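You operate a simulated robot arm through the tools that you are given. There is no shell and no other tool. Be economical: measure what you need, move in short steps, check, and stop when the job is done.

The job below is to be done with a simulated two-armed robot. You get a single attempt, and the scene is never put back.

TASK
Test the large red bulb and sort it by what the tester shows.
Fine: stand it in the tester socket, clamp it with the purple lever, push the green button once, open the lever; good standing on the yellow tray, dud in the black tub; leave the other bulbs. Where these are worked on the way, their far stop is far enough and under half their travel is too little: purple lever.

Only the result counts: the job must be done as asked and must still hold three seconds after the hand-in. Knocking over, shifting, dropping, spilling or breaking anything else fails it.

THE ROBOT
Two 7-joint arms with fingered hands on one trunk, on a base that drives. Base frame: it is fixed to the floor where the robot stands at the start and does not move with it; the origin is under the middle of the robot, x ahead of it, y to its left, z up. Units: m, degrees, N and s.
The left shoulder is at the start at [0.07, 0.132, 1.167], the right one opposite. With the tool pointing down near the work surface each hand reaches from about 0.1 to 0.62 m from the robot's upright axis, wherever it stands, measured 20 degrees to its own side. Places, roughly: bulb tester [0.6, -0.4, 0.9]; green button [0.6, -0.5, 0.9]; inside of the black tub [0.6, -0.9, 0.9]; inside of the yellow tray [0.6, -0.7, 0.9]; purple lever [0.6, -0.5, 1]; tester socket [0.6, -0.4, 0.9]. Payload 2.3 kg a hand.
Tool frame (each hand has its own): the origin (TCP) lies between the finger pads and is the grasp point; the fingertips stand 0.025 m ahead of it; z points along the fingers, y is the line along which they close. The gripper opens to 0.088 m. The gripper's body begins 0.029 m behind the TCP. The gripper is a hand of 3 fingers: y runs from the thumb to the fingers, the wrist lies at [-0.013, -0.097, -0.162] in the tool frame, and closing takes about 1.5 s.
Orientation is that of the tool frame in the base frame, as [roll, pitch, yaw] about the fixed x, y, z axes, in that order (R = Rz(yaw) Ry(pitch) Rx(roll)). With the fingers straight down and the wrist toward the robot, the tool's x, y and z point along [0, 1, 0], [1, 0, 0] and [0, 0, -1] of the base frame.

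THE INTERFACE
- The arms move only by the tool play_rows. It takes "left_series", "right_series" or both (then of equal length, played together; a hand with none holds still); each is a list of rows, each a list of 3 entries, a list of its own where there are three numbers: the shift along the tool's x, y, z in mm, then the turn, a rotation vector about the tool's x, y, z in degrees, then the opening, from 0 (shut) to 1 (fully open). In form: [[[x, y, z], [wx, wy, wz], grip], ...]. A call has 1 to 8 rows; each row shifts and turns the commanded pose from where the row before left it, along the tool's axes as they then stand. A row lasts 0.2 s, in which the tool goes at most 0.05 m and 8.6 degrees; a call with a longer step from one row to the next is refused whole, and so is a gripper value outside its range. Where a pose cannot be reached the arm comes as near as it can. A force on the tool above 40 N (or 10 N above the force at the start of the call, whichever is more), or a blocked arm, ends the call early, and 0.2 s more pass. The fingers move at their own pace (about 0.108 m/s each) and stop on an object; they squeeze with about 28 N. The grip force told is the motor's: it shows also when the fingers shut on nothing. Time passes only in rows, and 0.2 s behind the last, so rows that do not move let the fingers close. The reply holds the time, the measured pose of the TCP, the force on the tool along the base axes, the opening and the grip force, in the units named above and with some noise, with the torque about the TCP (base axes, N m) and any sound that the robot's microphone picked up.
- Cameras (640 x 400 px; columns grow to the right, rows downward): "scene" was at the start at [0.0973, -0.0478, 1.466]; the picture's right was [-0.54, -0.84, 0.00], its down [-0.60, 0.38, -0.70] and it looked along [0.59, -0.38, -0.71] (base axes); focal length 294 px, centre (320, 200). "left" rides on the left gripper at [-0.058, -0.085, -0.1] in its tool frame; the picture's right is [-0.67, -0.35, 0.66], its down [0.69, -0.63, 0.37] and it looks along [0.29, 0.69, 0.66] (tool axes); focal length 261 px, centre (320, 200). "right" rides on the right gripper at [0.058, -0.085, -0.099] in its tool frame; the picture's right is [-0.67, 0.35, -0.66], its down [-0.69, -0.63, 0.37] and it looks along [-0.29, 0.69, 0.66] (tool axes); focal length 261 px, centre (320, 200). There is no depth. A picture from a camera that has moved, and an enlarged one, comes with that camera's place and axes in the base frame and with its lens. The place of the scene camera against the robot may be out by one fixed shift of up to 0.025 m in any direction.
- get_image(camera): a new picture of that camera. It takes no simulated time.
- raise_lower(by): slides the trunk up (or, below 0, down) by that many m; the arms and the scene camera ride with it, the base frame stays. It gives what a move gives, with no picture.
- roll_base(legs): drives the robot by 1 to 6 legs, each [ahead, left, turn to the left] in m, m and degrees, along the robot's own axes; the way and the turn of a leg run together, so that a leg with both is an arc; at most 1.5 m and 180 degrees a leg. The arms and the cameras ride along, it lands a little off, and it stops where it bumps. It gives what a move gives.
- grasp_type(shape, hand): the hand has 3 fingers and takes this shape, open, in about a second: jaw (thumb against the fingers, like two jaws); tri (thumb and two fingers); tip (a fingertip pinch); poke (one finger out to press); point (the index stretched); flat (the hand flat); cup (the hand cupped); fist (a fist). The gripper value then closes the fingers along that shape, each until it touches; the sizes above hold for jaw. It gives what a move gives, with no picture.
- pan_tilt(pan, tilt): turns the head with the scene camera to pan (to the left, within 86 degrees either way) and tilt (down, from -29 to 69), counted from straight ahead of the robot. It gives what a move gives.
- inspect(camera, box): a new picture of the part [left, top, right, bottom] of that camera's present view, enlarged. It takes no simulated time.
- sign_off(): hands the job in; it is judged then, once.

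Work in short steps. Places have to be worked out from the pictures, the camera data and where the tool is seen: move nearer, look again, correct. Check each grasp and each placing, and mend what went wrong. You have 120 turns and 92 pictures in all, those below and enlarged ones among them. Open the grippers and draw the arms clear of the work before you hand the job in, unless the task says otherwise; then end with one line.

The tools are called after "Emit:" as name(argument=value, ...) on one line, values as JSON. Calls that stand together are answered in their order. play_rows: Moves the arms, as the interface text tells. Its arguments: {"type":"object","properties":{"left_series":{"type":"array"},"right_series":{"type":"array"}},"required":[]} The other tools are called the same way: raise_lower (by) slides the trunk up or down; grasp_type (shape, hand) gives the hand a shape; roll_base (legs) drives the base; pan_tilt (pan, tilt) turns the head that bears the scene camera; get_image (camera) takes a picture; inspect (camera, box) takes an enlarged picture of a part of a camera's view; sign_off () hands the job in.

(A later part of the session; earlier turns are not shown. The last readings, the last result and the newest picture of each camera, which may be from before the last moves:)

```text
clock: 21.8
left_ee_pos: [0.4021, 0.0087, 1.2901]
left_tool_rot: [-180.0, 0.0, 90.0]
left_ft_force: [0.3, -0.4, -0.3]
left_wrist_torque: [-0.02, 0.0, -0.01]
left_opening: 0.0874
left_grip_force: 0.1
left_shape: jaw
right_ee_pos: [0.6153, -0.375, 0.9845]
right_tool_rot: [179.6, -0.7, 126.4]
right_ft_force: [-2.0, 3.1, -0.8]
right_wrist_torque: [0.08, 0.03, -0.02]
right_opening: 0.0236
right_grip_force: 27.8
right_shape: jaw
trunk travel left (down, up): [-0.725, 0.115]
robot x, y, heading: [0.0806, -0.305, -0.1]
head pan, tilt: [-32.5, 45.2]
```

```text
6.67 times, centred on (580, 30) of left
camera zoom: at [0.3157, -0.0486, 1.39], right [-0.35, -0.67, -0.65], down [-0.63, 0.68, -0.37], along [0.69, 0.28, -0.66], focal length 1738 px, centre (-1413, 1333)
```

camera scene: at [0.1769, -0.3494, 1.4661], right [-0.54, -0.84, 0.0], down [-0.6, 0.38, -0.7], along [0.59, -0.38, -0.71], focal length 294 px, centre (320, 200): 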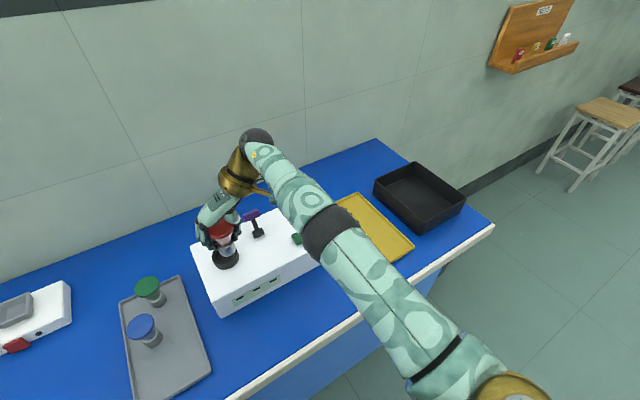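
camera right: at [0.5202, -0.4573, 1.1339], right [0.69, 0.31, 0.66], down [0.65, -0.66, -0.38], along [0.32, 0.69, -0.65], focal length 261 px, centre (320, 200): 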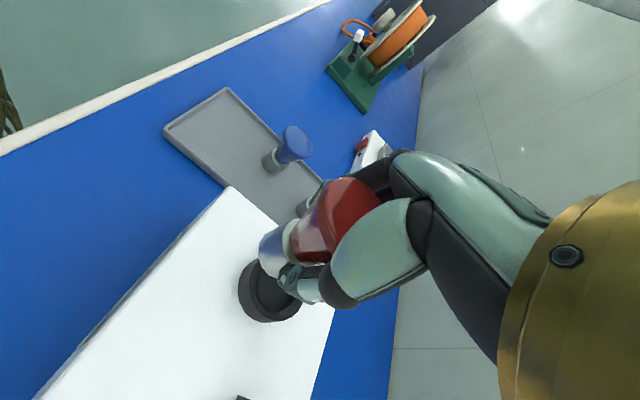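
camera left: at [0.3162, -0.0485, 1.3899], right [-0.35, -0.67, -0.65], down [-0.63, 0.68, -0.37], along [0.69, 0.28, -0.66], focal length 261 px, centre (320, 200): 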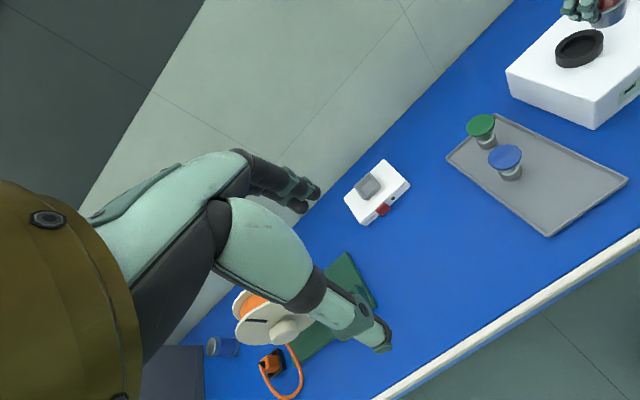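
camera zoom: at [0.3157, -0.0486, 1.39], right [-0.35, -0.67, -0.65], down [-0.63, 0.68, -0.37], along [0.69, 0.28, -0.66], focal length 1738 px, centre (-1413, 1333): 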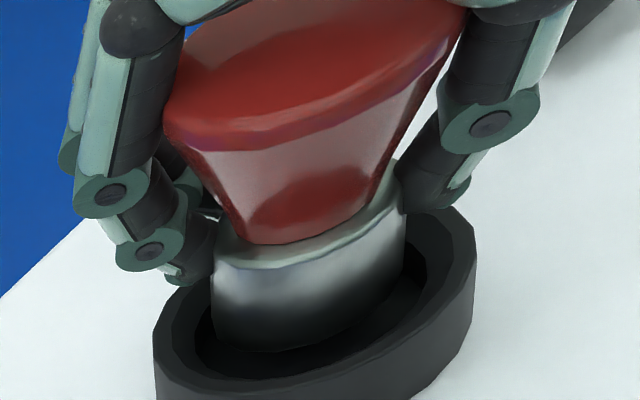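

Light side force shows the bulb touching the ring's far/right wall, so I'll ease back 1.5 mm and continue down.

Emit:
play_rows(right_series=[[[1.5, 0, 0], [0, 0, 0], 0], [[0, 0, 2], [0, 0, 0], 0], [[0, 0, 2], [0, 0, 0], 0], [[0, 0, 2], [0, 0, 0], 0], [[0, 0, 0], [0, 0, 0], 0]])

Emit:
inspect(camera="left", box=[550, 0, 610, 60])

```text
clock: 23.0
left_ee_pos: [0.403, 0.0082, 1.2902]
left_tool_rot: [-180.0, 0.0, 90.0]
left_ft_force: [-0.2, 0.6, -1.4]
left_wrist_torque: [0.01, -0.03, 0.0]
left_opening: 0.0877
left_grip_force: 0.0
left_shape: jaw
right_ee_pos: [0.6148, -0.3735, 0.9782]
right_tool_rot: [179.7, -0.8, 126.3]
right_ft_force: [0.7, 0.1, -1.2]
right_wrist_torque: [0.0, -0.03, 0.01]
right_opening: 0.0234
right_grip_force: 27.7
right_shape: jaw
trunk travel left (down, up): [-0.725, 0.115]
robot x, y, heading: [0.0795, -0.3029, -0.0]
head pan, tilt: [-32.5, 45.2]
```

```text
6.67 times, centred on (580, 30) of left
camera zoom: at [0.3171, -0.05, 1.39], right [-0.35, -0.67, -0.66], down [-0.63, 0.69, -0.37], along [0.69, 0.28, -0.66], focal length 1738 px, centre (-1413, 1333)
```

zoom: 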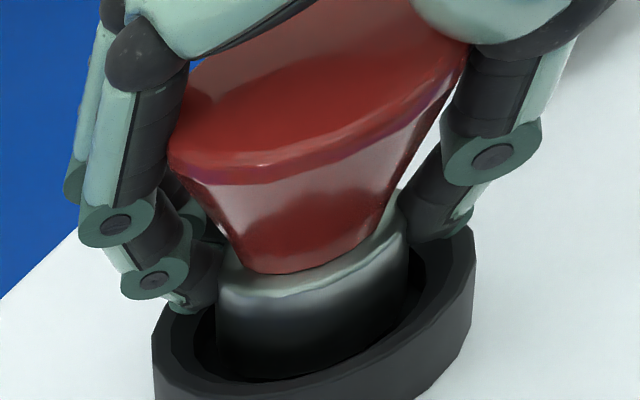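

Free again, so down further in 1.5 mm steps.

Emit:
play_rows(right_series=[[[0, 0, 1.5], [0, 0, 0], 0], [[0, 0, 1.5], [0, 0, 0], 0], [[0, 0, 1.5], [0, 0, 0], 0], [[0, 0, 0], [0, 0, 0], 0]])

Emit:
inspect(camera="left", box=[550, 0, 610, 60])

```text
clock: 24.0
left_ee_pos: [0.3993, 0.0101, 1.2916]
left_tool_rot: [179.9, 0.0, 89.9]
left_ft_force: [-1.3, 0.0, -0.3]
left_wrist_torque: [0.01, 0.02, -0.02]
left_opening: 0.0876
left_grip_force: 0.0
left_shape: jaw
right_ee_pos: [0.6143, -0.3737, 0.9754]
right_tool_rot: [179.4, -0.6, 126.3]
right_ft_force: [2.1, 0.8, 14.5]
right_wrist_torque: [-0.16, -0.13, 0.03]
right_opening: 0.0238
right_grip_force: 28.0
right_shape: jaw
trunk travel left (down, up): [-0.725, 0.115]
robot x, y, heading: [0.0816, -0.3043, 0.1]
head pan, tilt: [-32.5, 45.2]
```

```text
6.67 times, centred on (580, 30) of left
camera zoom: at [0.3136, -0.0487, 1.3906], right [-0.35, -0.67, -0.66], down [-0.63, 0.68, -0.37], along [0.7, 0.28, -0.66], focal length 1738 px, centre (-1413, 1333)
```

zoom: 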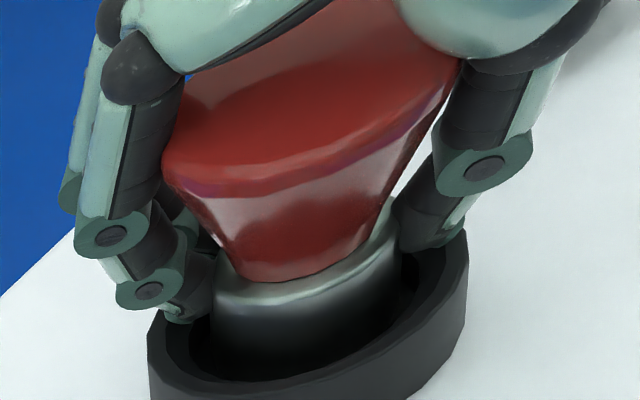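

Firm contact (14 N up) means the bulb has reached the socket floor. I'll relieve the pressure by 1.5 mm and open the fingers gradually.

Emit:
play_rows(right_series=[[[0, 0, -1.5], [0, 0, 0], 0], [[0, 0, 0], [0, 0, 0], 0.35], [[0, 0, 0], [0, 0, 0], 0.5], [[0, 0, 0], [0, 0, 0], 0.7], [[0, 0, 0], [0, 0, 0], 1], [[0, 0, 0], [0, 0, 0], 1], [[0, 0, 0], [0, 0, 0], 1]])

Emit:
inspect(camera="left", box=[540, 0, 640, 80])

Emit:
inspect(camera="scene", box=[180, 180, 300, 300])

```text
clock: 25.6
left_ee_pos: [0.4035, 0.0074, 1.29]
left_tool_rot: [179.9, 0.0, 90.0]
left_ft_force: [-1.0, 0.8, 1.1]
left_wrist_torque: [-0.01, 0.03, 0.02]
left_opening: 0.0874
left_grip_force: 0.1
left_shape: jaw
right_ee_pos: [0.615, -0.3755, 0.9759]
right_tool_rot: [179.6, -0.8, 126.3]
right_ft_force: [0.4, 0.0, -0.5]
right_wrist_torque: [0.02, 0.0, 0.0]
right_opening: 0.0877
right_grip_force: 0.0
right_shape: jaw
trunk travel left (down, up): [-0.725, 0.115]
robot x, y, heading: [0.0821, -0.302, 0.1]
head pan, tilt: [-32.5, 45.2]
```

```text
5.00 times, centred on (590, 40) of left
camera zoom: at [0.317, -0.05, 1.39], right [-0.35, -0.67, -0.66], down [-0.63, 0.69, -0.37], along [0.69, 0.28, -0.66], focal length 1303 px, centre (-1030, 1000)
```

zoom: 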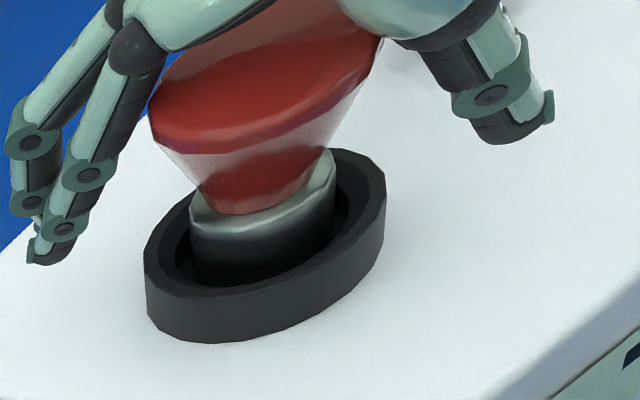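

```text
3.33 times, centred on (240, 240) of scene
camera zoom: at [0.1776, -0.3509, 1.466], right [-0.54, -0.84, 0.0], down [-0.6, 0.38, -0.7], along [0.59, -0.38, -0.71], focal length 980 px, centre (587, 67)
```

zoom: 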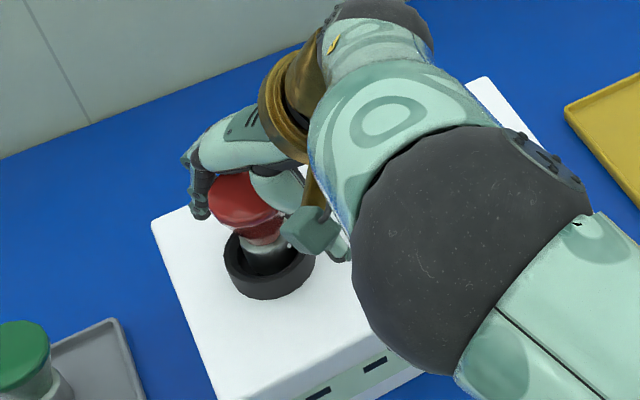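

The bulb stands free in the socket, so I'll raise the hand straight up, clear of it.

Emit:
play_rows(right_series=[[[0, 0, -15], [0, 0, 0], 1], [[0, 0, -25], [0, 0, 0], 1], [[0, 0, -30], [0, 0, 0], 1], [[0, 0, -30], [0, 0, 0], 1], [[0, 0, 0], [0, 0, 0], 1]])

Emit:
get_image(camera="right")

```text
clock: 26.8
left_ee_pos: [0.4014, 0.0089, 1.2898]
left_tool_rot: [180.0, 0.1, 90.0]
left_ft_force: [0.2, -0.2, 0.0]
left_wrist_torque: [0.04, 0.01, -0.02]
left_opening: 0.0879
left_grip_force: 0.1
left_shape: jaw
right_ee_pos: [0.6142, -0.3764, 1.0765]
right_tool_rot: [179.7, -0.8, 126.2]
right_ft_force: [0.9, 0.5, -0.1]
right_wrist_torque: [0.01, 0.01, 0.0]
right_opening: 0.0879
right_grip_force: 0.0
right_shape: jaw
trunk travel left (down, up): [-0.725, 0.115]
robot x, y, heading: [0.0805, -0.3014, 0.3]
head pan, tilt: [-32.5, 45.2]
```

```text
49 pictures are left
camera right: at [0.5118, -0.3818, 1.176], right [0.68, -0.34, 0.65], down [-0.1, -0.92, -0.38], along [0.73, 0.19, -0.66], focal length 261 px, centre (320, 200)
```

right: 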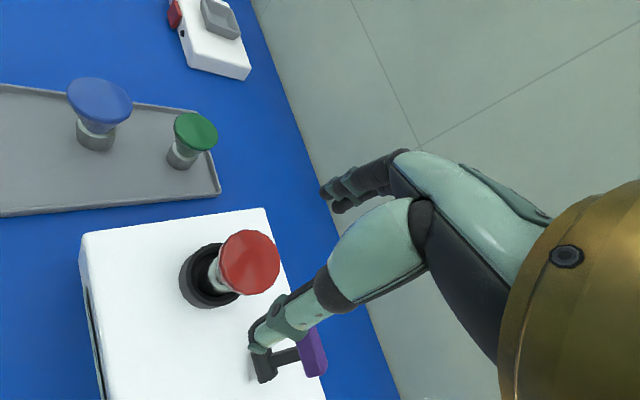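

The bulb stands properly in the socket. I'll turn the hand to yaw 90 and move above the lever handle.

Emit:
play_rows(right_series=[[[0, 0, 0], [0, 0, 8.5], 1], [[0, 0, 0], [0, 0, 8.5], 1], [[0, 0, 0], [0, 0, 8.5], 1], [[0, 0, 0], [0, 0, 8.5], 1], [[-28, 0, 0], [0, 0, 2.2], 1], [[-28, 10, 0], [0, 0, 0], 1], [[-28, 10, 0], [0, 0, 0], 1], [[0, 0, 0], [0, 0, 0], 1]])

Emit:
get_image(camera="right")

Emit:
get_image(camera="left")

```text
clock: 28.6
left_ee_pos: [0.4023, 0.0081, 1.291]
left_tool_rot: [180.0, 0.1, 90.1]
left_ft_force: [-0.3, 0.5, 0.6]
left_wrist_torque: [0.0, 0.02, 0.0]
left_opening: 0.0879
left_grip_force: 0.1
left_shape: jaw
right_ee_pos: [0.6388, -0.46, 1.073]
right_tool_rot: [-179.9, -0.8, 90.1]
right_ft_force: [-0.1, -0.1, -1.6]
right_wrist_torque: [-0.02, 0.01, 0.0]
right_opening: 0.088
right_grip_force: 0.1
right_shape: jaw
trunk travel left (down, up): [-0.725, 0.115]
robot x, y, heading: [0.0806, -0.3016, 0.2]
head pan, tilt: [-32.5, 45.2]
```

```text
48 pictures are left
camera right: at [0.5518, -0.4043, 1.1735], right [0.35, -0.68, 0.65], down [-0.63, -0.68, -0.37], along [0.69, -0.27, -0.67], focal length 261 px, centre (320, 200)
```

right: 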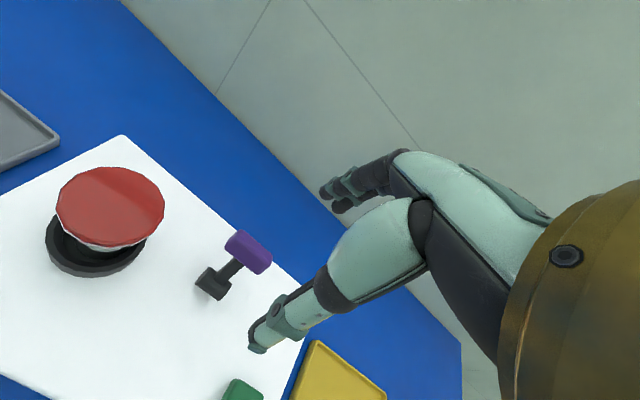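

```text
47 pictures are left
camera left: at [0.3164, -0.0498, 1.3901], right [-0.35, -0.67, -0.66], down [-0.63, 0.69, -0.37], along [0.69, 0.28, -0.66], focal length 261 px, centre (320, 200)
```

left: 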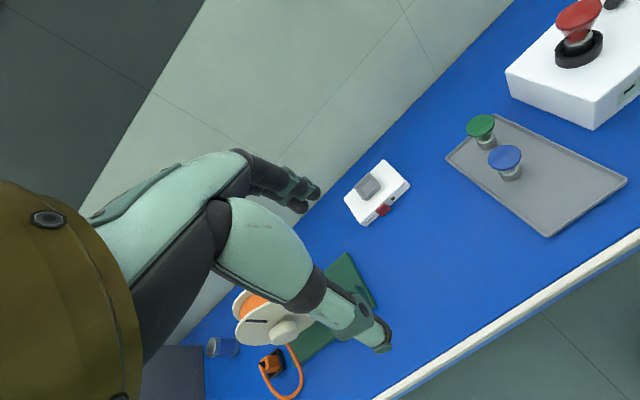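

Reach is fine here. The lever handle is at about (0.655, -0.455, 0.97) and swings about a y-axis pivot. I'll straddle it with open jaws, fingertips at about z 0.95.

Emit:
play_rows(right_series=[[[4, 12, 15], [0, 0, 0], 1], [[0, 0, 30], [0, 0, 0], 1], [[0, 0, 30], [0, 0, 0], 1], [[0, 0, 20], [0, 0, 0], 1], [[0, 0, 0], [0, 0, 0], 1]])

Emit:
get_image(camera="right")

Emit:
inspect(camera="scene", box=[180, 160, 340, 300])

```text
clock: 29.8
left_ee_pos: [0.4025, 0.0074, 1.2906]
left_tool_rot: [180.0, -0.1, 89.9]
left_ft_force: [-0.2, -0.3, 0.1]
left_wrist_torque: [0.0, 0.01, -0.01]
left_opening: 0.0876
left_grip_force: 0.0
left_shape: jaw
right_ee_pos: [0.6485, -0.4544, 0.9805]
right_tool_rot: [-179.9, -0.7, 90.2]
right_ft_force: [0.6, 0.6, -0.5]
right_wrist_torque: [0.03, -0.02, 0.0]
right_opening: 0.088
right_grip_force: 0.2
right_shape: jaw
trunk travel left (down, up): [-0.725, 0.115]
robot x, y, heading: [0.081, -0.307, 0.1]
head pan, tilt: [-32.5, 45.2]
```

```text
46 pictures are left
camera right: at [0.5616, -0.3981, 1.0801], right [0.35, -0.68, 0.64], down [-0.63, -0.68, -0.37], along [0.69, -0.27, -0.67], focal length 261 px, centre (320, 200)
```

right: 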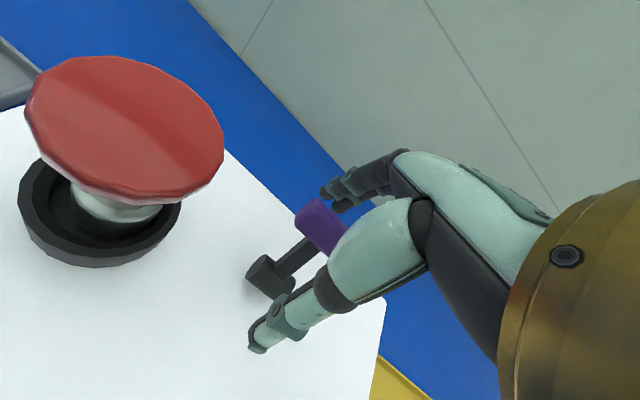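

```text
2.86 times, centred on (260, 230) of scene
camera zoom: at [0.1774, -0.3507, 1.466], right [-0.54, -0.84, 0.0], down [-0.6, 0.38, -0.7], along [0.59, -0.38, -0.71], focal length 840 px, centre (491, 114)
```

zoom: 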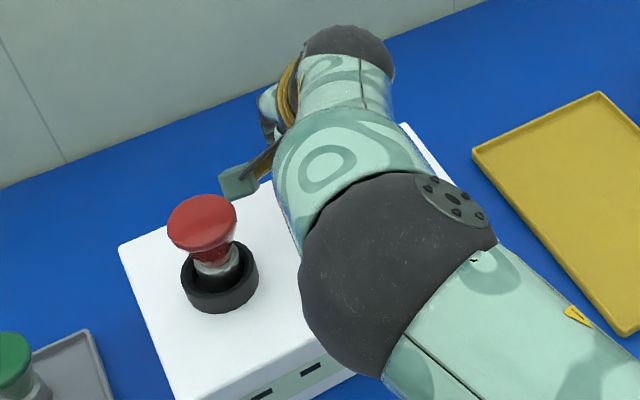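

The handle lies between thumb and fingers, so I'll pull toward the robot (-x).

Emit:
play_rows(right_series=[[[0, 0, 0], [0, 0, 0], 0.8], [[0, -12, 0], [0, 0, 0], 0.8], [[0, -12, 0], [0, 0, 0], 0.8], [[0, -12, 0], [0, 0, 0], 0.8], [[0, -12, 0], [0, 0, 0], 0.8], [[0, -10, 0], [0, 0, 0], 0.8], [[0, 0, 0], [0, 0, 0], 0.8]])

Emit:
get_image(camera="right")

```text
clock: 31.4
left_ee_pos: [0.4019, 0.0081, 1.2894]
left_tool_rot: [-180.0, 0.1, 90.1]
left_ft_force: [0.6, 0.6, 0.5]
left_wrist_torque: [0.0, 0.03, -0.04]
left_opening: 0.0874
left_grip_force: 0.1
left_shape: jaw
right_ee_pos: [0.5902, -0.4546, 0.9814]
right_tool_rot: [-179.8, -0.9, 90.1]
right_ft_force: [0.0, 0.3, -0.3]
right_wrist_torque: [0.02, 0.02, 0.02]
right_opening: 0.0706
right_grip_force: 0.0
right_shape: jaw
trunk travel left (down, up): [-0.725, 0.115]
robot x, y, heading: [0.0798, -0.3049, 0.1]
head pan, tilt: [-32.5, 45.2]
```

```text
44 pictures are left
camera right: at [0.505, -0.3986, 1.0808], right [0.35, -0.68, 0.64], down [-0.63, -0.68, -0.37], along [0.69, -0.27, -0.67], focal length 261 px, centre (320, 200)
```

right: 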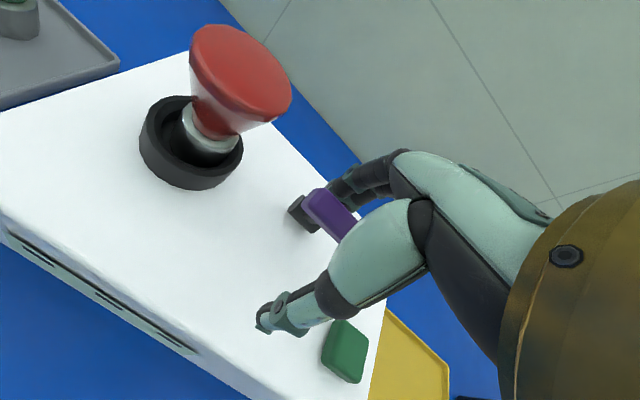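

The lever is following with little force and now stands about upright. I'll keep pulling.

Emit:
play_rows(right_series=[[[0, -10, 0], [0, 0, 0], 0.8], [[0, -10, 0], [0, 0, 0], 0.8], [[0, -10, 0], [0, 0, 0], 0.8], [[0, 0, 0], [0, 0, 0], 0.8]])

Emit:
get_image(camera="right")

```text
clock: 32.4
left_ee_pos: [0.4114, 0.0081, 1.2888]
left_tool_rot: [-179.7, 0.0, 90.0]
left_ft_force: [0.3, 0.8, 0.3]
left_wrist_torque: [0.0, 0.04, 0.04]
left_opening: 0.0875
left_grip_force: 0.1
left_shape: jaw
right_ee_pos: [0.569, -0.4551, 0.9776]
right_tool_rot: [-179.7, -0.8, 90.1]
right_ft_force: [21.5, -1.4, 6.6]
right_wrist_torque: [0.06, -0.43, -0.08]
right_opening: 0.0741
right_grip_force: 0.0
right_shape: jaw
trunk travel left (down, up): [-0.725, 0.115]
robot x, y, heading: [0.0835, -0.3034, 0.0]
head pan, tilt: [-32.5, 45.2]
```

```text
43 pictures are left
camera right: at [0.4829, -0.3981, 1.0778], right [0.35, -0.68, 0.64], down [-0.63, -0.68, -0.37], along [0.69, -0.27, -0.67], focal length 261 px, centre (320, 200)
```

right: 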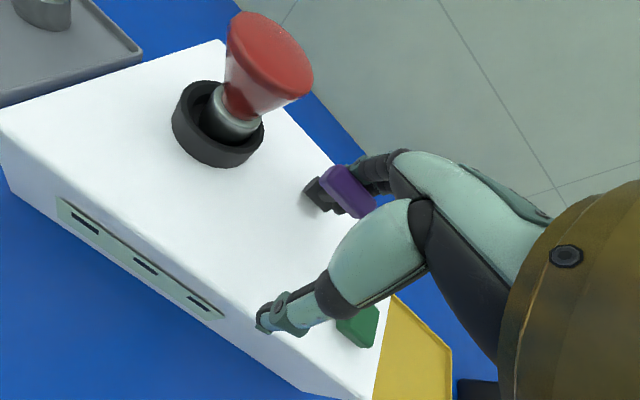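

A 21 N resistance has appeared with the handle past upright, probably the far stop. I'll pull a touch more to confirm.

Emit:
play_rows(right_series=[[[0, -5, 0], [0, 0, 0], 0.8], [[0, -4, 0], [0, 0, 0], 0.8], [[0, 0, 0], [0, 0, 0], 0.8]])

Emit:
inspect(camera="right", box=[160, 0, 480, 240])

```text
clock: 33.2
left_ee_pos: [0.417, 0.0075, 1.287]
left_tool_rot: [-179.3, 0.1, 90.0]
left_ft_force: [-0.7, -1.4, -0.3]
left_wrist_torque: [-0.02, 0.02, 0.02]
left_opening: 0.0878
left_grip_force: 0.1
left_shape: jaw
right_ee_pos: [0.562, -0.4533, 0.9761]
right_tool_rot: [-179.5, -1.0, 90.1]
right_ft_force: [37.9, -2.4, 12.8]
right_wrist_torque: [0.06, -0.57, -0.11]
right_opening: 0.0752
right_grip_force: 0.2
right_shape: jaw
trunk travel left (down, up): [-0.725, 0.115]
robot x, y, heading: [0.0819, -0.3022, 0.1]
head pan, tilt: [-32.5, 45.2]
```

```text
1.67 times, centred on (320, 120) of right
camera zoom: at [0.478, -0.3979, 1.0763], right [0.36, -0.68, 0.64], down [-0.63, -0.68, -0.37], along [0.69, -0.27, -0.67], focal length 434 px, centre (320, 333)
```

zoom: 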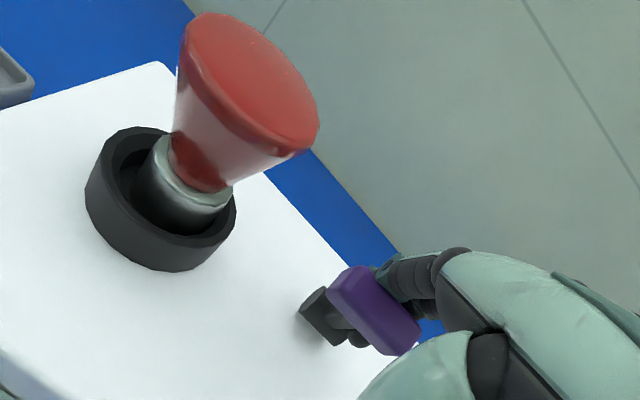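

Force rose with no further movement, so this is the far stop. I'll relieve, back off 20 mm, and raise straight up.

Emit:
play_rows(right_series=[[[0, 10, 0], [0, 0, 0], 0.8], [[0, 12, 0], [0, 0, 0], 0.8], [[0, 0, -25], [0, 0, 0], 0.8], [[0, 0, -35], [0, 0, 0], 0.8], [[0, 0, -30], [0, 0, 0], 0.8], [[0, 0, 0], [0, 0, 0], 0.8]])

Emit:
get_image(camera="right")

```text
clock: 34.6
left_ee_pos: [0.4039, 0.0063, 1.2903]
left_tool_rot: [-179.9, 0.0, 90.0]
left_ft_force: [-0.7, -0.3, 0.5]
left_wrist_torque: [0.0, 0.0, -0.01]
left_opening: 0.0877
left_grip_force: 0.0
left_shape: jaw
right_ee_pos: [0.5735, -0.4585, 1.0693]
right_tool_rot: [-179.9, -0.8, 90.1]
right_ft_force: [-0.4, 0.4, 0.1]
right_wrist_torque: [0.02, 0.02, 0.03]
right_opening: 0.0708
right_grip_force: 0.0
right_shape: jaw
trunk travel left (down, up): [-0.725, 0.115]
robot x, y, heading: [0.0807, -0.3042, -0.1]
head pan, tilt: [-32.5, 45.2]
```

```text
41 pictures are left
camera right: at [0.4886, -0.4026, 1.1699], right [0.35, -0.68, 0.64], down [-0.63, -0.68, -0.37], along [0.69, -0.27, -0.67], focal length 261 px, centre (320, 200)
```

right: 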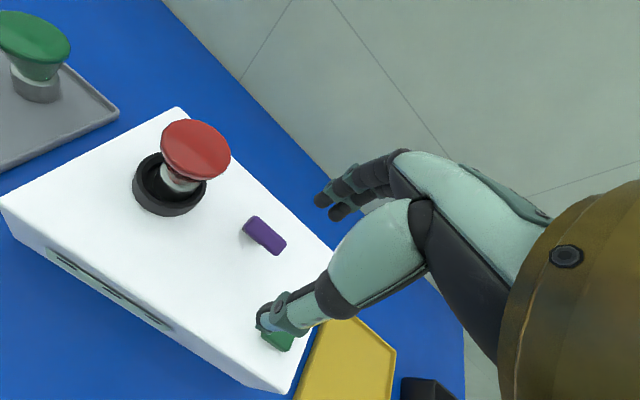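

The lever stays over, and the button is at about (0.565, -0.526). I'll close the hand and go above it.

Emit:
play_rows(right_series=[[[-34, -4, 0], [0, 0, 0], 0.4], [[-34, -4, 0], [0, 0, 0], 0], [[0, 0, 25], [0, 0, 0], 0], [[0, 0, 25], [0, 0, 0], 0], [[0, 0, 15], [0, 0, 0], 0], [[0, 0, 0], [0, 0, 0], 0], [[0, 0, 0], [0, 0, 0], 0]])

Emit:
inspect(camera="right", box=[160, 140, 480, 400])

Emit:
inspect(camera="scene", box=[180, 180, 400, 330])

```text
clock: 36.2
left_ee_pos: [0.402, 0.0077, 1.2912]
left_tool_rot: [-180.0, 0.0, 90.0]
left_ft_force: [0.7, 0.1, 0.3]
left_wrist_torque: [-0.01, 0.01, -0.01]
left_opening: 0.0877
left_grip_force: 0.1
left_shape: jaw
right_ee_pos: [0.5644, -0.5251, 1.0046]
right_tool_rot: [-180.0, -0.7, 90.2]
right_ft_force: [-0.1, 0.1, 0.2]
right_wrist_torque: [0.0, -0.02, -0.01]
right_opening: 0.0
right_grip_force: 28.3
right_shape: jaw
trunk travel left (down, up): [-0.725, 0.115]
robot x, y, heading: [0.0789, -0.3031, -0.0]
head pan, tilt: [-32.5, 45.2]
```

```text
1.54 times, centred on (320, 270) of right
camera zoom: at [0.479, -0.4684, 1.1038], right [0.35, -0.68, 0.64], down [-0.63, -0.68, -0.37], along [0.69, -0.27, -0.67], focal length 401 px, centre (320, 92)
```

zoom: 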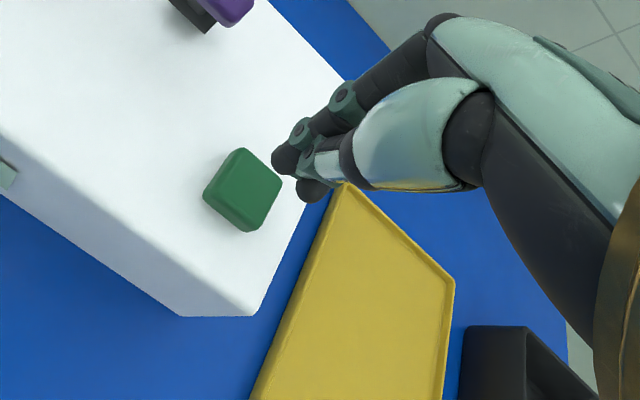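

```text
2.67 times, centred on (290, 255) of scene
camera zoom: at [0.1776, -0.3508, 1.466], right [-0.54, -0.84, 0.0], down [-0.6, 0.38, -0.7], along [0.59, -0.38, -0.71], focal length 784 px, centre (400, 53)
```

zoom: 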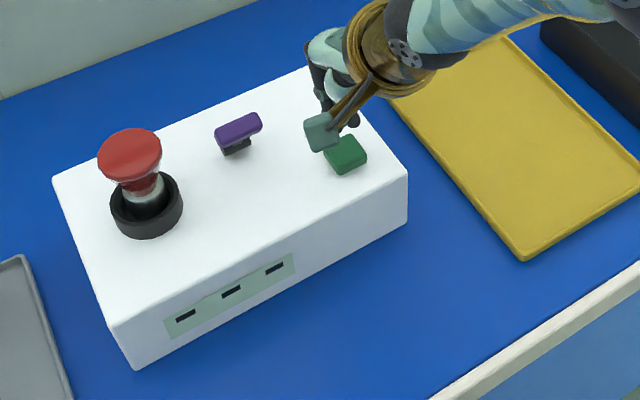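

Fingertips are over the button. I'll go down in small steps to press it once, then look at the panel.

Emit:
play_rows(right_series=[[[0, 2, 15], [0, 0, 0], 0], [[0, 0, 12], [0, 0, 0], 0], [[0, 0, 4], [0, 0, 0], 0], [[0, 0, 3], [0, 0, 0], 0], [[0, 0, 0], [0, 0, 0], 0]])

```text
clock: 37.4
left_ee_pos: [0.4017, 0.0081, 1.2903]
left_tool_rot: [180.0, 0.0, 90.0]
left_ft_force: [0.7, 0.4, 0.1]
left_wrist_torque: [0.02, 0.02, -0.01]
left_opening: 0.0878
left_grip_force: 0.0
left_shape: jaw
right_ee_pos: [0.5673, -0.5251, 0.969]
right_tool_rot: [-179.9, -0.8, 90.1]
right_ft_force: [0.3, 0.0, 1.1]
right_wrist_torque: [0.01, -0.02, 0.04]
right_opening: 0.0001
right_grip_force: 27.7
right_shape: jaw
trunk travel left (down, up): [-0.725, 0.115]
robot x, y, heading: [0.0792, -0.305, -0.0]
head pan, tilt: [-32.5, 45.2]
```

Emit:
play_rows(right_series=[[[0, 0, 2.5], [0, 0, 0], 0], [[0, 0, 2.5], [0, 0, 0], 0], [[0, 0, 0], [0, 0, 0], 0]])

Emit:
inspect(camera="scene", box=[180, 180, 340, 300])

```text
clock: 38.2
left_ee_pos: [0.4018, 0.0079, 1.2899]
left_tool_rot: [-180.0, -0.1, 90.0]
left_ft_force: [-0.5, -0.1, -0.3]
left_wrist_torque: [-0.01, 0.02, 0.03]
left_opening: 0.0874
left_grip_force: 0.0
left_shape: jaw
right_ee_pos: [0.5678, -0.5228, 0.964]
right_tool_rot: [-179.9, -0.8, 90.1]
right_ft_force: [1.3, -0.4, 3.5]
right_wrist_torque: [-0.04, -0.01, 0.01]
right_opening: 0.0
right_grip_force: 27.9
right_shape: jaw
trunk travel left (down, up): [-0.725, 0.115]
robot x, y, heading: [0.0788, -0.304, 0.0]
head pan, tilt: [-32.5, 45.2]
heard: click
```

```text
3.33 times, centred on (260, 240) of scene
camera zoom: at [0.177, -0.3508, 1.4661], right [-0.54, -0.84, 0.0], down [-0.6, 0.38, -0.7], along [0.59, -0.38, -0.71], focal length 980 px, centre (520, 67)
```

zoom: 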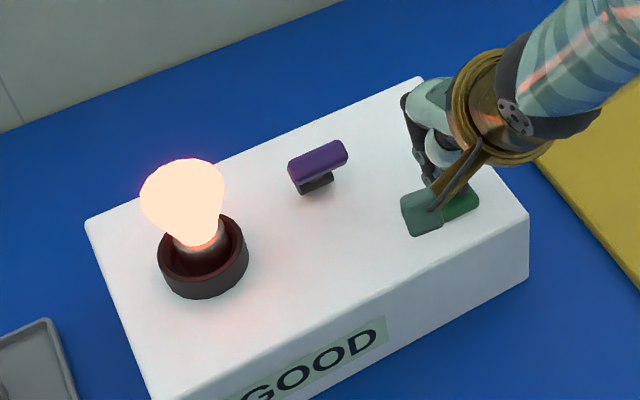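

The panel reads GOOD and the bulb is lit. I'll release the button straight up and bring the closed fingers to the near side of the lever to push it back open.

Emit:
play_rows(right_series=[[[0, 0, -20], [0, 0, 0], 0], [[0, 0, -30], [0, 0, 0], 0], [[0, 0, -20], [0, 0, 0], 0], [[34, 0, 0], [0, 0, 0], 0], [[34, 0, 0], [0, 0, 0], 0], [[0, 0, 0], [0, 0, 0], 0]])

Emit:
get_image(camera="right")

```text
clock: 39.6
left_ee_pos: [0.4024, 0.0063, 1.2903]
left_tool_rot: [180.0, 0.0, 90.0]
left_ft_force: [0.6, 0.3, -0.1]
left_wrist_torque: [-0.01, -0.02, 0.0]
left_opening: 0.0875
left_grip_force: 0.0
left_shape: jaw
right_ee_pos: [0.5663, -0.4567, 1.0364]
right_tool_rot: [-179.9, -0.9, 90.1]
right_ft_force: [-0.9, -0.3, 0.2]
right_wrist_torque: [0.0, -0.02, 0.01]
right_opening: 0.0002
right_grip_force: 27.8
right_shape: jaw
trunk travel left (down, up): [-0.725, 0.115]
robot x, y, heading: [0.0825, -0.3027, -0.3]
head pan, tilt: [-32.5, 45.2]
```

```text
37 pictures are left
camera right: at [0.4817, -0.4, 1.1357], right [0.35, -0.68, 0.64], down [-0.63, -0.68, -0.38], along [0.69, -0.27, -0.67], focal length 261 px, centre (320, 200)
```

right: 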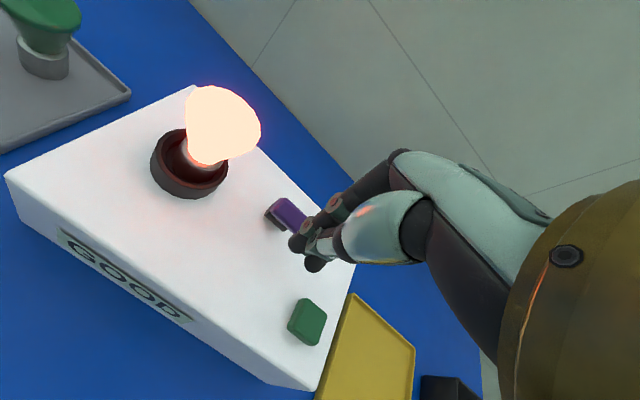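

Fingers are on the near side of the handle (x≈0.615). I'll go down with a margin, then push away.

Emit:
play_rows(right_series=[[[3, -8, 10], [0, 0, 0], 0], [[0, 0, 25], [0, 0, 0], 0], [[0, 0, 21], [0, 0, 0], 0], [[0, 12, 0], [0, 0, 0], 0], [[0, 12, 0], [0, 0, 0], 0], [[0, 12, 0], [0, 0, 0], 0], [[0, 10, 0], [0, 0, 0], 0], [[0, 0, 0], [0, 0, 0], 0]])

Emit:
get_image(camera="right")

```text
clock: 41.4
left_ee_pos: [0.4012, 0.0081, 1.2912]
left_tool_rot: [179.9, 0.0, 90.0]
left_ft_force: [-0.1, 0.6, 0.3]
left_wrist_torque: [-0.02, 0.01, -0.02]
left_opening: 0.0875
left_grip_force: 0.1
left_shape: jaw
right_ee_pos: [0.6041, -0.4526, 0.9808]
right_tool_rot: [-179.9, -0.9, 90.1]
right_ft_force: [-0.4, -0.3, 0.9]
right_wrist_torque: [0.01, -0.03, 0.01]
right_opening: 0.0001
right_grip_force: 28.1
right_shape: jaw
trunk travel left (down, up): [-0.725, 0.115]
robot x, y, heading: [0.0781, -0.3083, -0.2]
head pan, tilt: [-32.5, 45.2]
```

```text
36 pictures are left
camera right: at [0.5183, -0.3958, 1.0808], right [0.35, -0.68, 0.65], down [-0.63, -0.68, -0.38], along [0.69, -0.27, -0.67], focal length 261 px, centre (320, 200)
```

right: 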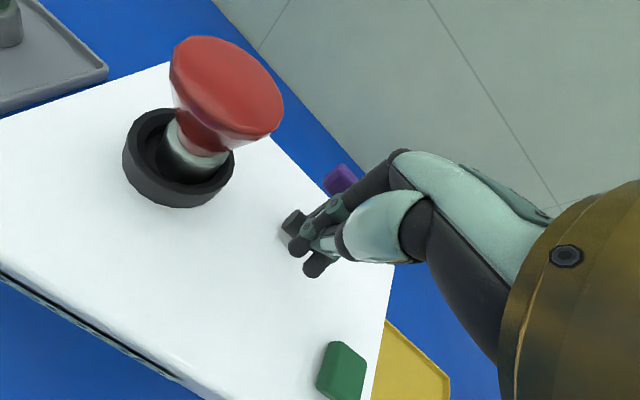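

The lever is moving back and the light is off. I'll continue until the stop.

Emit:
play_rows(right_series=[[[0, 8, 0], [0, 0, 0], 0], [[0, 8, 0], [0, 0, 0], 0], [[0, 8, 0], [0, 0, 0], 0], [[0, 0, 0], [0, 0, 0], 0]])

```text
clock: 42.4
left_ee_pos: [0.3964, 0.0078, 1.2927]
left_tool_rot: [179.7, 0.1, 90.0]
left_ft_force: [0.5, 0.2, -0.1]
left_wrist_torque: [-0.03, 0.01, 0.0]
left_opening: 0.0878
left_grip_force: 0.1
left_shape: jaw
right_ee_pos: [0.6238, -0.4521, 0.9834]
right_tool_rot: [179.8, -0.8, 90.0]
right_ft_force: [-10.4, -2.1, 3.8]
right_wrist_torque: [-0.04, -0.17, -0.12]
right_opening: 0.0001
right_grip_force: 28.2
right_shape: jaw
trunk travel left (down, up): [-0.725, 0.115]
robot x, y, heading: [0.0763, -0.3006, -0.2]
head pan, tilt: [-32.5, 45.2]
```

Emit:
play_rows(right_series=[[[0, 6, 0], [0, 0, 0], 0], [[0, 3, 0], [0, 0, 0], 0], [[0, 0, 0], [0, 0, 0], 0]])

Emit:
get_image(camera="right")

```text
clock: 43.2
left_ee_pos: [0.3899, 0.0075, 1.2936]
left_tool_rot: [179.4, 0.0, 89.9]
left_ft_force: [0.6, 0.0, 0.3]
left_wrist_torque: [0.0, -0.01, -0.01]
left_opening: 0.0875
left_grip_force: 0.1
left_shape: jaw
right_ee_pos: [0.628, -0.4516, 0.9865]
right_tool_rot: [179.6, -0.8, 89.9]
right_ft_force: [-25.6, -1.5, 3.7]
right_wrist_torque: [-0.08, -0.01, -0.18]
right_opening: 0.0
right_grip_force: 27.9
right_shape: jaw
trunk travel left (down, up): [-0.725, 0.115]
robot x, y, heading: [0.0799, -0.3042, 0.1]
head pan, tilt: [-32.5, 45.2]
```

```text
35 pictures are left
camera right: at [0.5421, -0.396, 1.0855], right [0.34, -0.68, 0.65], down [-0.63, -0.68, -0.38], along [0.7, -0.28, -0.66], focal length 261 px, centre (320, 200)
```

right: 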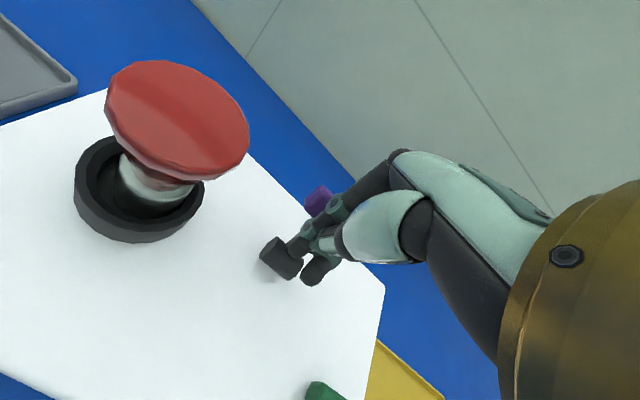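

The lever is back at its open stop. I'll back off, rise, open the hand and turn it to yaw≈126 for regrasping the bulb.

Emit:
play_rows(right_series=[[[0, -12, 0], [0, 0, 0], 0], [[0, -5, -25], [0, 0, 0], 0], [[0, 0, -35], [0, 0, 0], 0], [[0, 0, -30], [0, 0, -4], 0.3], [[0, 0, 0], [0, 0, -8.5], 1], [[0, 0, 0], [0, 0, -8.5], 1], [[0, 0, 0], [0, 0, -8.5], 1], [[0, 0, 0], [0, 0, -6.5], 1]])

```text
clock: 45.0
left_ee_pos: [0.4031, 0.0072, 1.29]
left_tool_rot: [-179.9, -0.1, 90.0]
left_ft_force: [0.2, -0.3, 1.2]
left_wrist_torque: [0.02, 0.03, -0.04]
left_opening: 0.0875
left_grip_force: 0.0
left_shape: jaw
right_ee_pos: [0.6209, -0.4551, 1.0696]
right_tool_rot: [179.6, -0.8, 126.2]
right_ft_force: [0.5, -0.5, -0.1]
right_wrist_torque: [0.01, -0.02, 0.02]
right_opening: 0.0877
right_grip_force: 0.2
right_shape: jaw
trunk travel left (down, up): [-0.725, 0.115]
robot x, y, heading: [0.0776, -0.3017, 0.1]
head pan, tilt: [-32.5, 45.2]
```

Emit:
play_rows(right_series=[[[40, 20, 0], [0, 0, 0], 1], [[40, 20, 0], [0, 0, 0], 1], [[0, 0, 0], [0, 0, 0], 1]])

Emit:
get_image(camera="right")

Emit:
inspect(camera="left", box=[520, 0, 640, 90])

```text
clock: 45.8
left_ee_pos: [0.4027, 0.0074, 1.2904]
left_tool_rot: [179.9, 0.0, 90.0]
left_ft_force: [1.2, 0.3, -0.4]
left_wrist_torque: [0.02, 0.01, 0.0]
left_opening: 0.0877
left_grip_force: 0.0
left_shape: jaw
right_ee_pos: [0.6064, -0.3671, 1.0692]
right_tool_rot: [179.7, -0.9, 126.1]
right_ft_force: [0.4, -0.5, 0.2]
right_wrist_torque: [0.02, -0.01, 0.0]
right_opening: 0.0876
right_grip_force: 0.1
right_shape: jaw
trunk travel left (down, up): [-0.725, 0.115]
robot x, y, heading: [0.0799, -0.3021, -0.0]
head pan, tilt: [-32.5, 45.2]
```

```text
34 pictures are left
camera right: at [0.5036, -0.3713, 1.1681], right [0.68, -0.35, 0.65], down [-0.11, -0.92, -0.38], along [0.73, 0.19, -0.66], focal length 261 px, centre (320, 200)
```

right: 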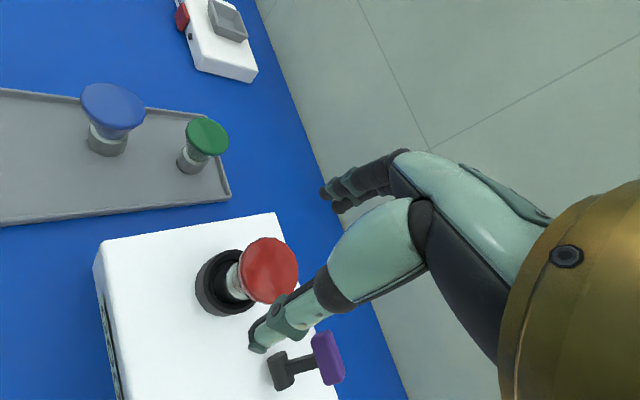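

```text
4.44 times, centred on (580, 45) of left
camera zoom: at [0.3169, -0.0511, 1.3903], right [-0.35, -0.67, -0.66], down [-0.63, 0.69, -0.37], along [0.69, 0.29, -0.66], focal length 1158 px, centre (-836, 889)
```

zoom: 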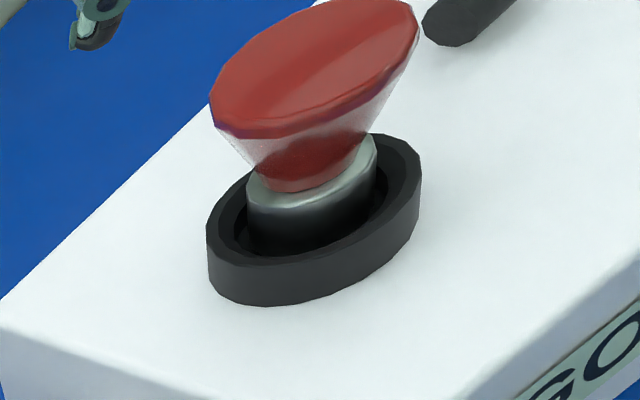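

I'll regrasp at exactly the pose where I released, TCP (0.615, -0.3755, 0.976), since that is known to fit bulb and ring.

Emit:
play_rows(right_series=[[[-11.7, 1.8, 15], [0, 0, 0], 1], [[0, 0, 25], [0, 0, 0], 1], [[0, 0, 25], [0, 0, 0], 1], [[0, 0, 20], [0, 0, 0], 1], [[0, 0, 8], [0, 0, 0], 1], [[0, 0, 0], [0, 0, 0], 1]])

Emit:
inspect(camera="left", box=[540, 0, 640, 80])

```text
clock: 47.2
left_ee_pos: [0.402, 0.0073, 1.2906]
left_tool_rot: [179.9, 0.0, 90.0]
left_ft_force: [0.0, 0.5, 0.2]
left_wrist_torque: [-0.03, -0.04, 0.01]
left_opening: 0.0874
left_grip_force: 0.0
left_shape: jaw
right_ee_pos: [0.6173, -0.3737, 0.9771]
right_tool_rot: [179.6, -0.7, 126.0]
right_ft_force: [0.4, -0.2, -0.2]
right_wrist_torque: [0.02, 0.0, -0.03]
right_opening: 0.0874
right_grip_force: 0.1
right_shape: jaw
trunk travel left (down, up): [-0.725, 0.115]
robot x, y, heading: [0.0782, -0.3039, 0.1]
head pan, tilt: [-32.5, 45.2]
```

```text
5.00 times, centred on (590, 40) of left
camera zoom: at [0.3167, -0.0498, 1.3901], right [-0.35, -0.67, -0.66], down [-0.63, 0.69, -0.37], along [0.69, 0.28, -0.66], focal length 1303 px, centre (-1030, 1000)
```

zoom: 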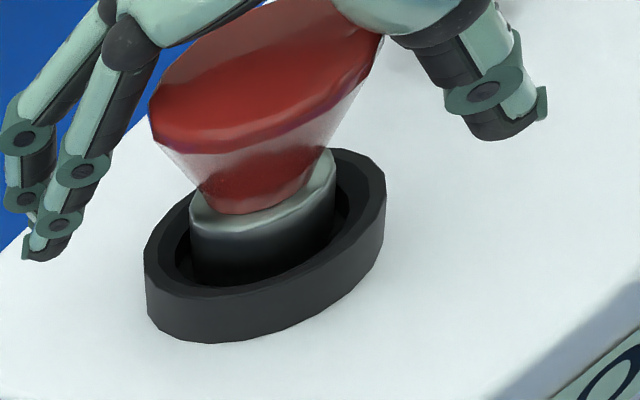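

Same geometry as at release, so I'll close on the bulb.

Emit:
play_rows(right_series=[[[0, -1.5, 0], [0, 0, 0], 0.7], [[0, 0, 0], [0, 0, 0], 0.5], [[0, 0, 0], [0, 0, 0], 0.3], [[0, 0, 0], [0, 0, 0], 0.1], [[0, 0, 0], [0, 0, 0], 0], [[0, 0, 0], [0, 0, 0], 0], [[0, 0, 0], [0, 0, 0], 0]])

Emit:
inspect(camera="left", box=[540, 0, 640, 80])

```text
clock: 48.8
left_ee_pos: [0.4021, 0.0083, 1.2908]
left_tool_rot: [179.9, -0.1, 90.0]
left_ft_force: [0.4, -0.1, 0.5]
left_wrist_torque: [0.0, 0.0, -0.01]
left_opening: 0.0875
left_grip_force: 0.1
left_shape: jaw
right_ee_pos: [0.6161, -0.3734, 0.9789]
right_tool_rot: [179.6, -0.8, 126.1]
right_ft_force: [1.2, 0.2, -0.8]
right_wrist_torque: [-0.01, 0.0, 0.01]
right_opening: 0.0208
right_grip_force: 28.0
right_shape: jaw
trunk travel left (down, up): [-0.725, 0.115]
robot x, y, heading: [0.0796, -0.3043, 0.3]
head pan, tilt: [-32.5, 45.2]
```

```text
5.00 times, centred on (590, 40) of left
camera zoom: at [0.3169, -0.0501, 1.3901], right [-0.35, -0.67, -0.66], down [-0.63, 0.69, -0.37], along [0.69, 0.28, -0.66], focal length 1303 px, centre (-1030, 1000)
```

zoom: 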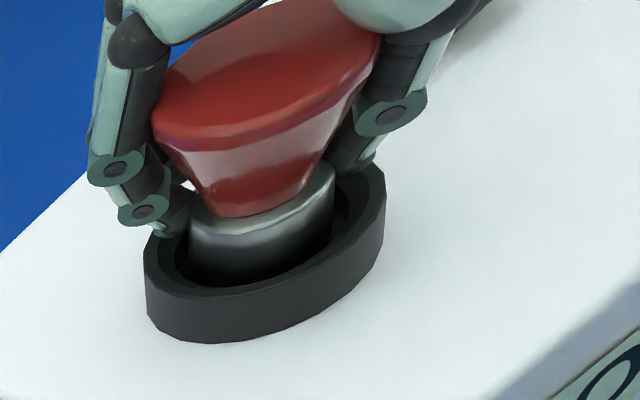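

Gripped around the neck. I'll lift slowly and check.

Emit:
play_rows(right_series=[[[0, 0, -8], [0, 0, 0], 0], [[0, 0, -12], [0, 0, 0], 0], [[0, 0, -20], [0, 0, 0], 0], [[0, 0, -25], [0, 0, 0], 0], [[0, 0, -25], [0, 0, 0], 0], [[0, 0, 0], [0, 0, 0], 0]])

Emit:
get_image(camera="scene")

Emit:
get_image(camera="right")

```text
clock: 50.2
left_ee_pos: [0.4036, 0.0074, 1.2897]
left_tool_rot: [-179.9, 0.0, 89.9]
left_ft_force: [0.4, 0.5, -0.2]
left_wrist_torque: [0.01, 0.0, -0.02]
left_opening: 0.0876
left_grip_force: 0.1
left_shape: jaw
right_ee_pos: [0.611, -0.3731, 1.0685]
right_tool_rot: [179.6, -0.9, 126.0]
right_ft_force: [-0.5, -0.7, -1.1]
right_wrist_torque: [0.0, 0.02, 0.0]
right_opening: 0.0205
right_grip_force: 28.3
right_shape: jaw
trunk travel left (down, up): [-0.725, 0.115]
robot x, y, heading: [0.0767, -0.3072, 0.1]
head pan, tilt: [-32.5, 45.2]
```

```text
30 pictures are left
camera scene: at [0.178, -0.351, 1.466], right [-0.54, -0.84, 0.0], down [-0.6, 0.38, -0.7], along [0.59, -0.38, -0.71], focal length 294 px, centre (320, 200)
```

scene: 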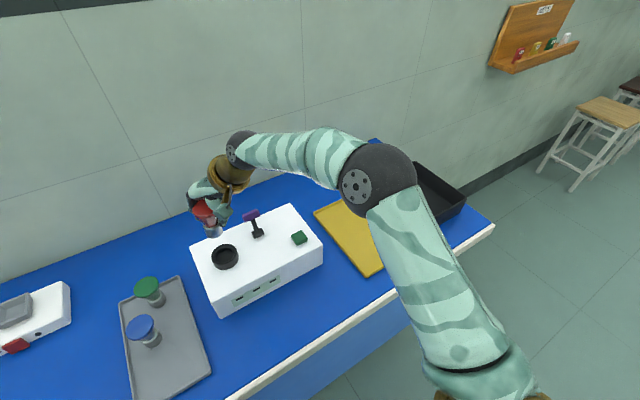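

```text
29 pictures are left
camera right: at [0.509, -0.3781, 1.1667], right [0.68, -0.35, 0.65], down [-0.11, -0.92, -0.38], along [0.73, 0.19, -0.66], focal length 261 px, centre (320, 200)
```

right: 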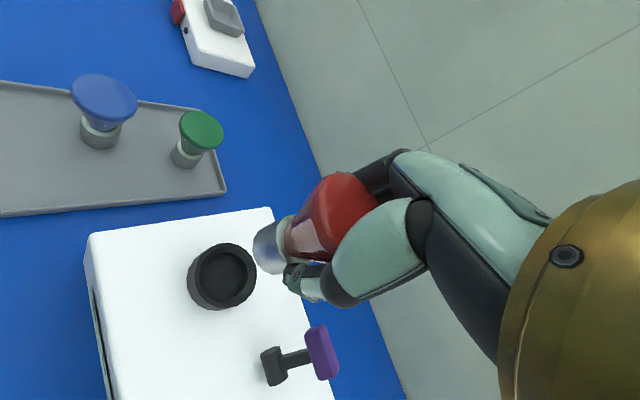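

The bulb is held and the socket empty, with the lever open. The yellow tray is centred near (0.56, -0.705), so I'll drive 0.3 m right with the bulb held clear above the tester.

Emit:
play_rows(right_series=[[[0, 0, -25], [0, 0, 0], 0], [[0, 0, 0], [0, 0, 0], 0]])

Emit:
roll_base(legs=[[0, -0.3, 0]])

Emit:
get_image(camera="scene")

Emit:
get_image(camera="right")

```text
clock: 50.8
left_ee_pos: [0.4029, 0.009, 1.2898]
left_tool_rot: [180.0, 0.0, 90.1]
left_ft_force: [0.1, -0.9, 0.4]
left_wrist_torque: [0.01, 0.0, 0.01]
left_opening: 0.0875
left_grip_force: 0.0
left_shape: jaw
right_ee_pos: [0.6122, -0.3724, 1.0916]
right_tool_rot: [179.6, -0.8, 126.2]
right_ft_force: [0.1, 0.4, -1.6]
right_wrist_torque: [0.02, 0.03, 0.02]
right_opening: 0.0205
right_grip_force: 28.2
right_shape: jaw
trunk travel left (down, up): [-0.725, 0.115]
robot x, y, heading: [0.0812, -0.3047, 0.0]
head pan, tilt: [-32.5, 45.2]
```

```text
clock: 52.9
left_ee_pos: [0.4024, -0.2878, 1.291]
left_tool_rot: [-179.9, 0.1, 90.2]
left_ft_force: [-0.5, -0.2, -0.2]
left_wrist_torque: [0.0, 0.02, -0.02]
left_opening: 0.0876
left_grip_force: 0.1
left_shape: jaw
right_ee_pos: [0.6122, -0.6669, 1.0903]
right_tool_rot: [179.6, -0.7, 126.2]
right_ft_force: [0.4, 0.7, -0.7]
right_wrist_torque: [0.02, 0.01, 0.0]
right_opening: 0.0206
right_grip_force: 28.3
right_shape: jaw
trunk travel left (down, up): [-0.725, 0.115]
robot x, y, heading: [0.0786, -0.5975, 0.2]
head pan, tilt: [-32.5, 45.2]
```

```text
28 pictures are left
camera scene: at [0.1781, -0.6456, 1.4661], right [-0.53, -0.85, 0.0], down [-0.6, 0.38, -0.7], along [0.59, -0.38, -0.71], focal length 294 px, centre (320, 200)
```

scene: 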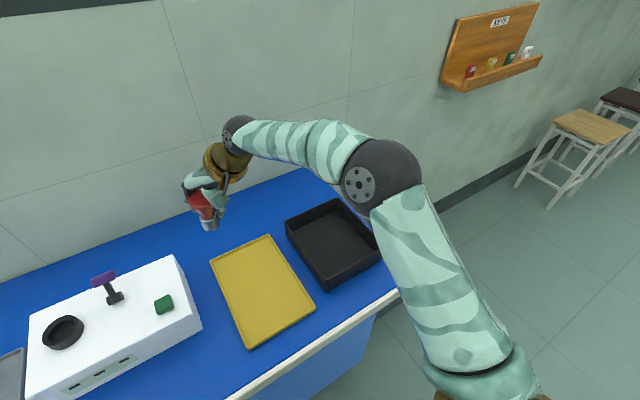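

```text
27 pictures are left
camera right: at [0.5088, -0.6723, 1.1901], right [0.68, -0.34, 0.65], down [-0.1, -0.92, -0.38], along [0.73, 0.19, -0.66], focal length 261 px, centre (320, 200)
```

right: 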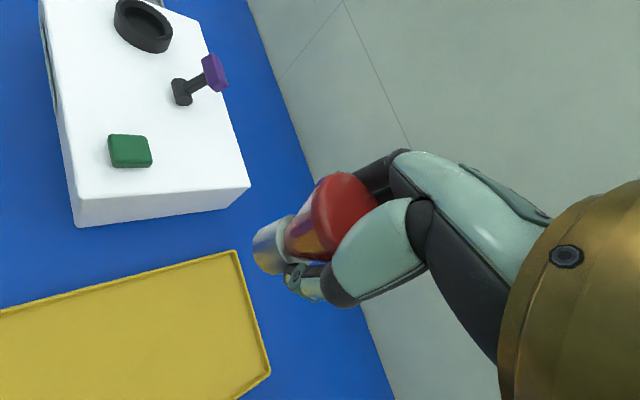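

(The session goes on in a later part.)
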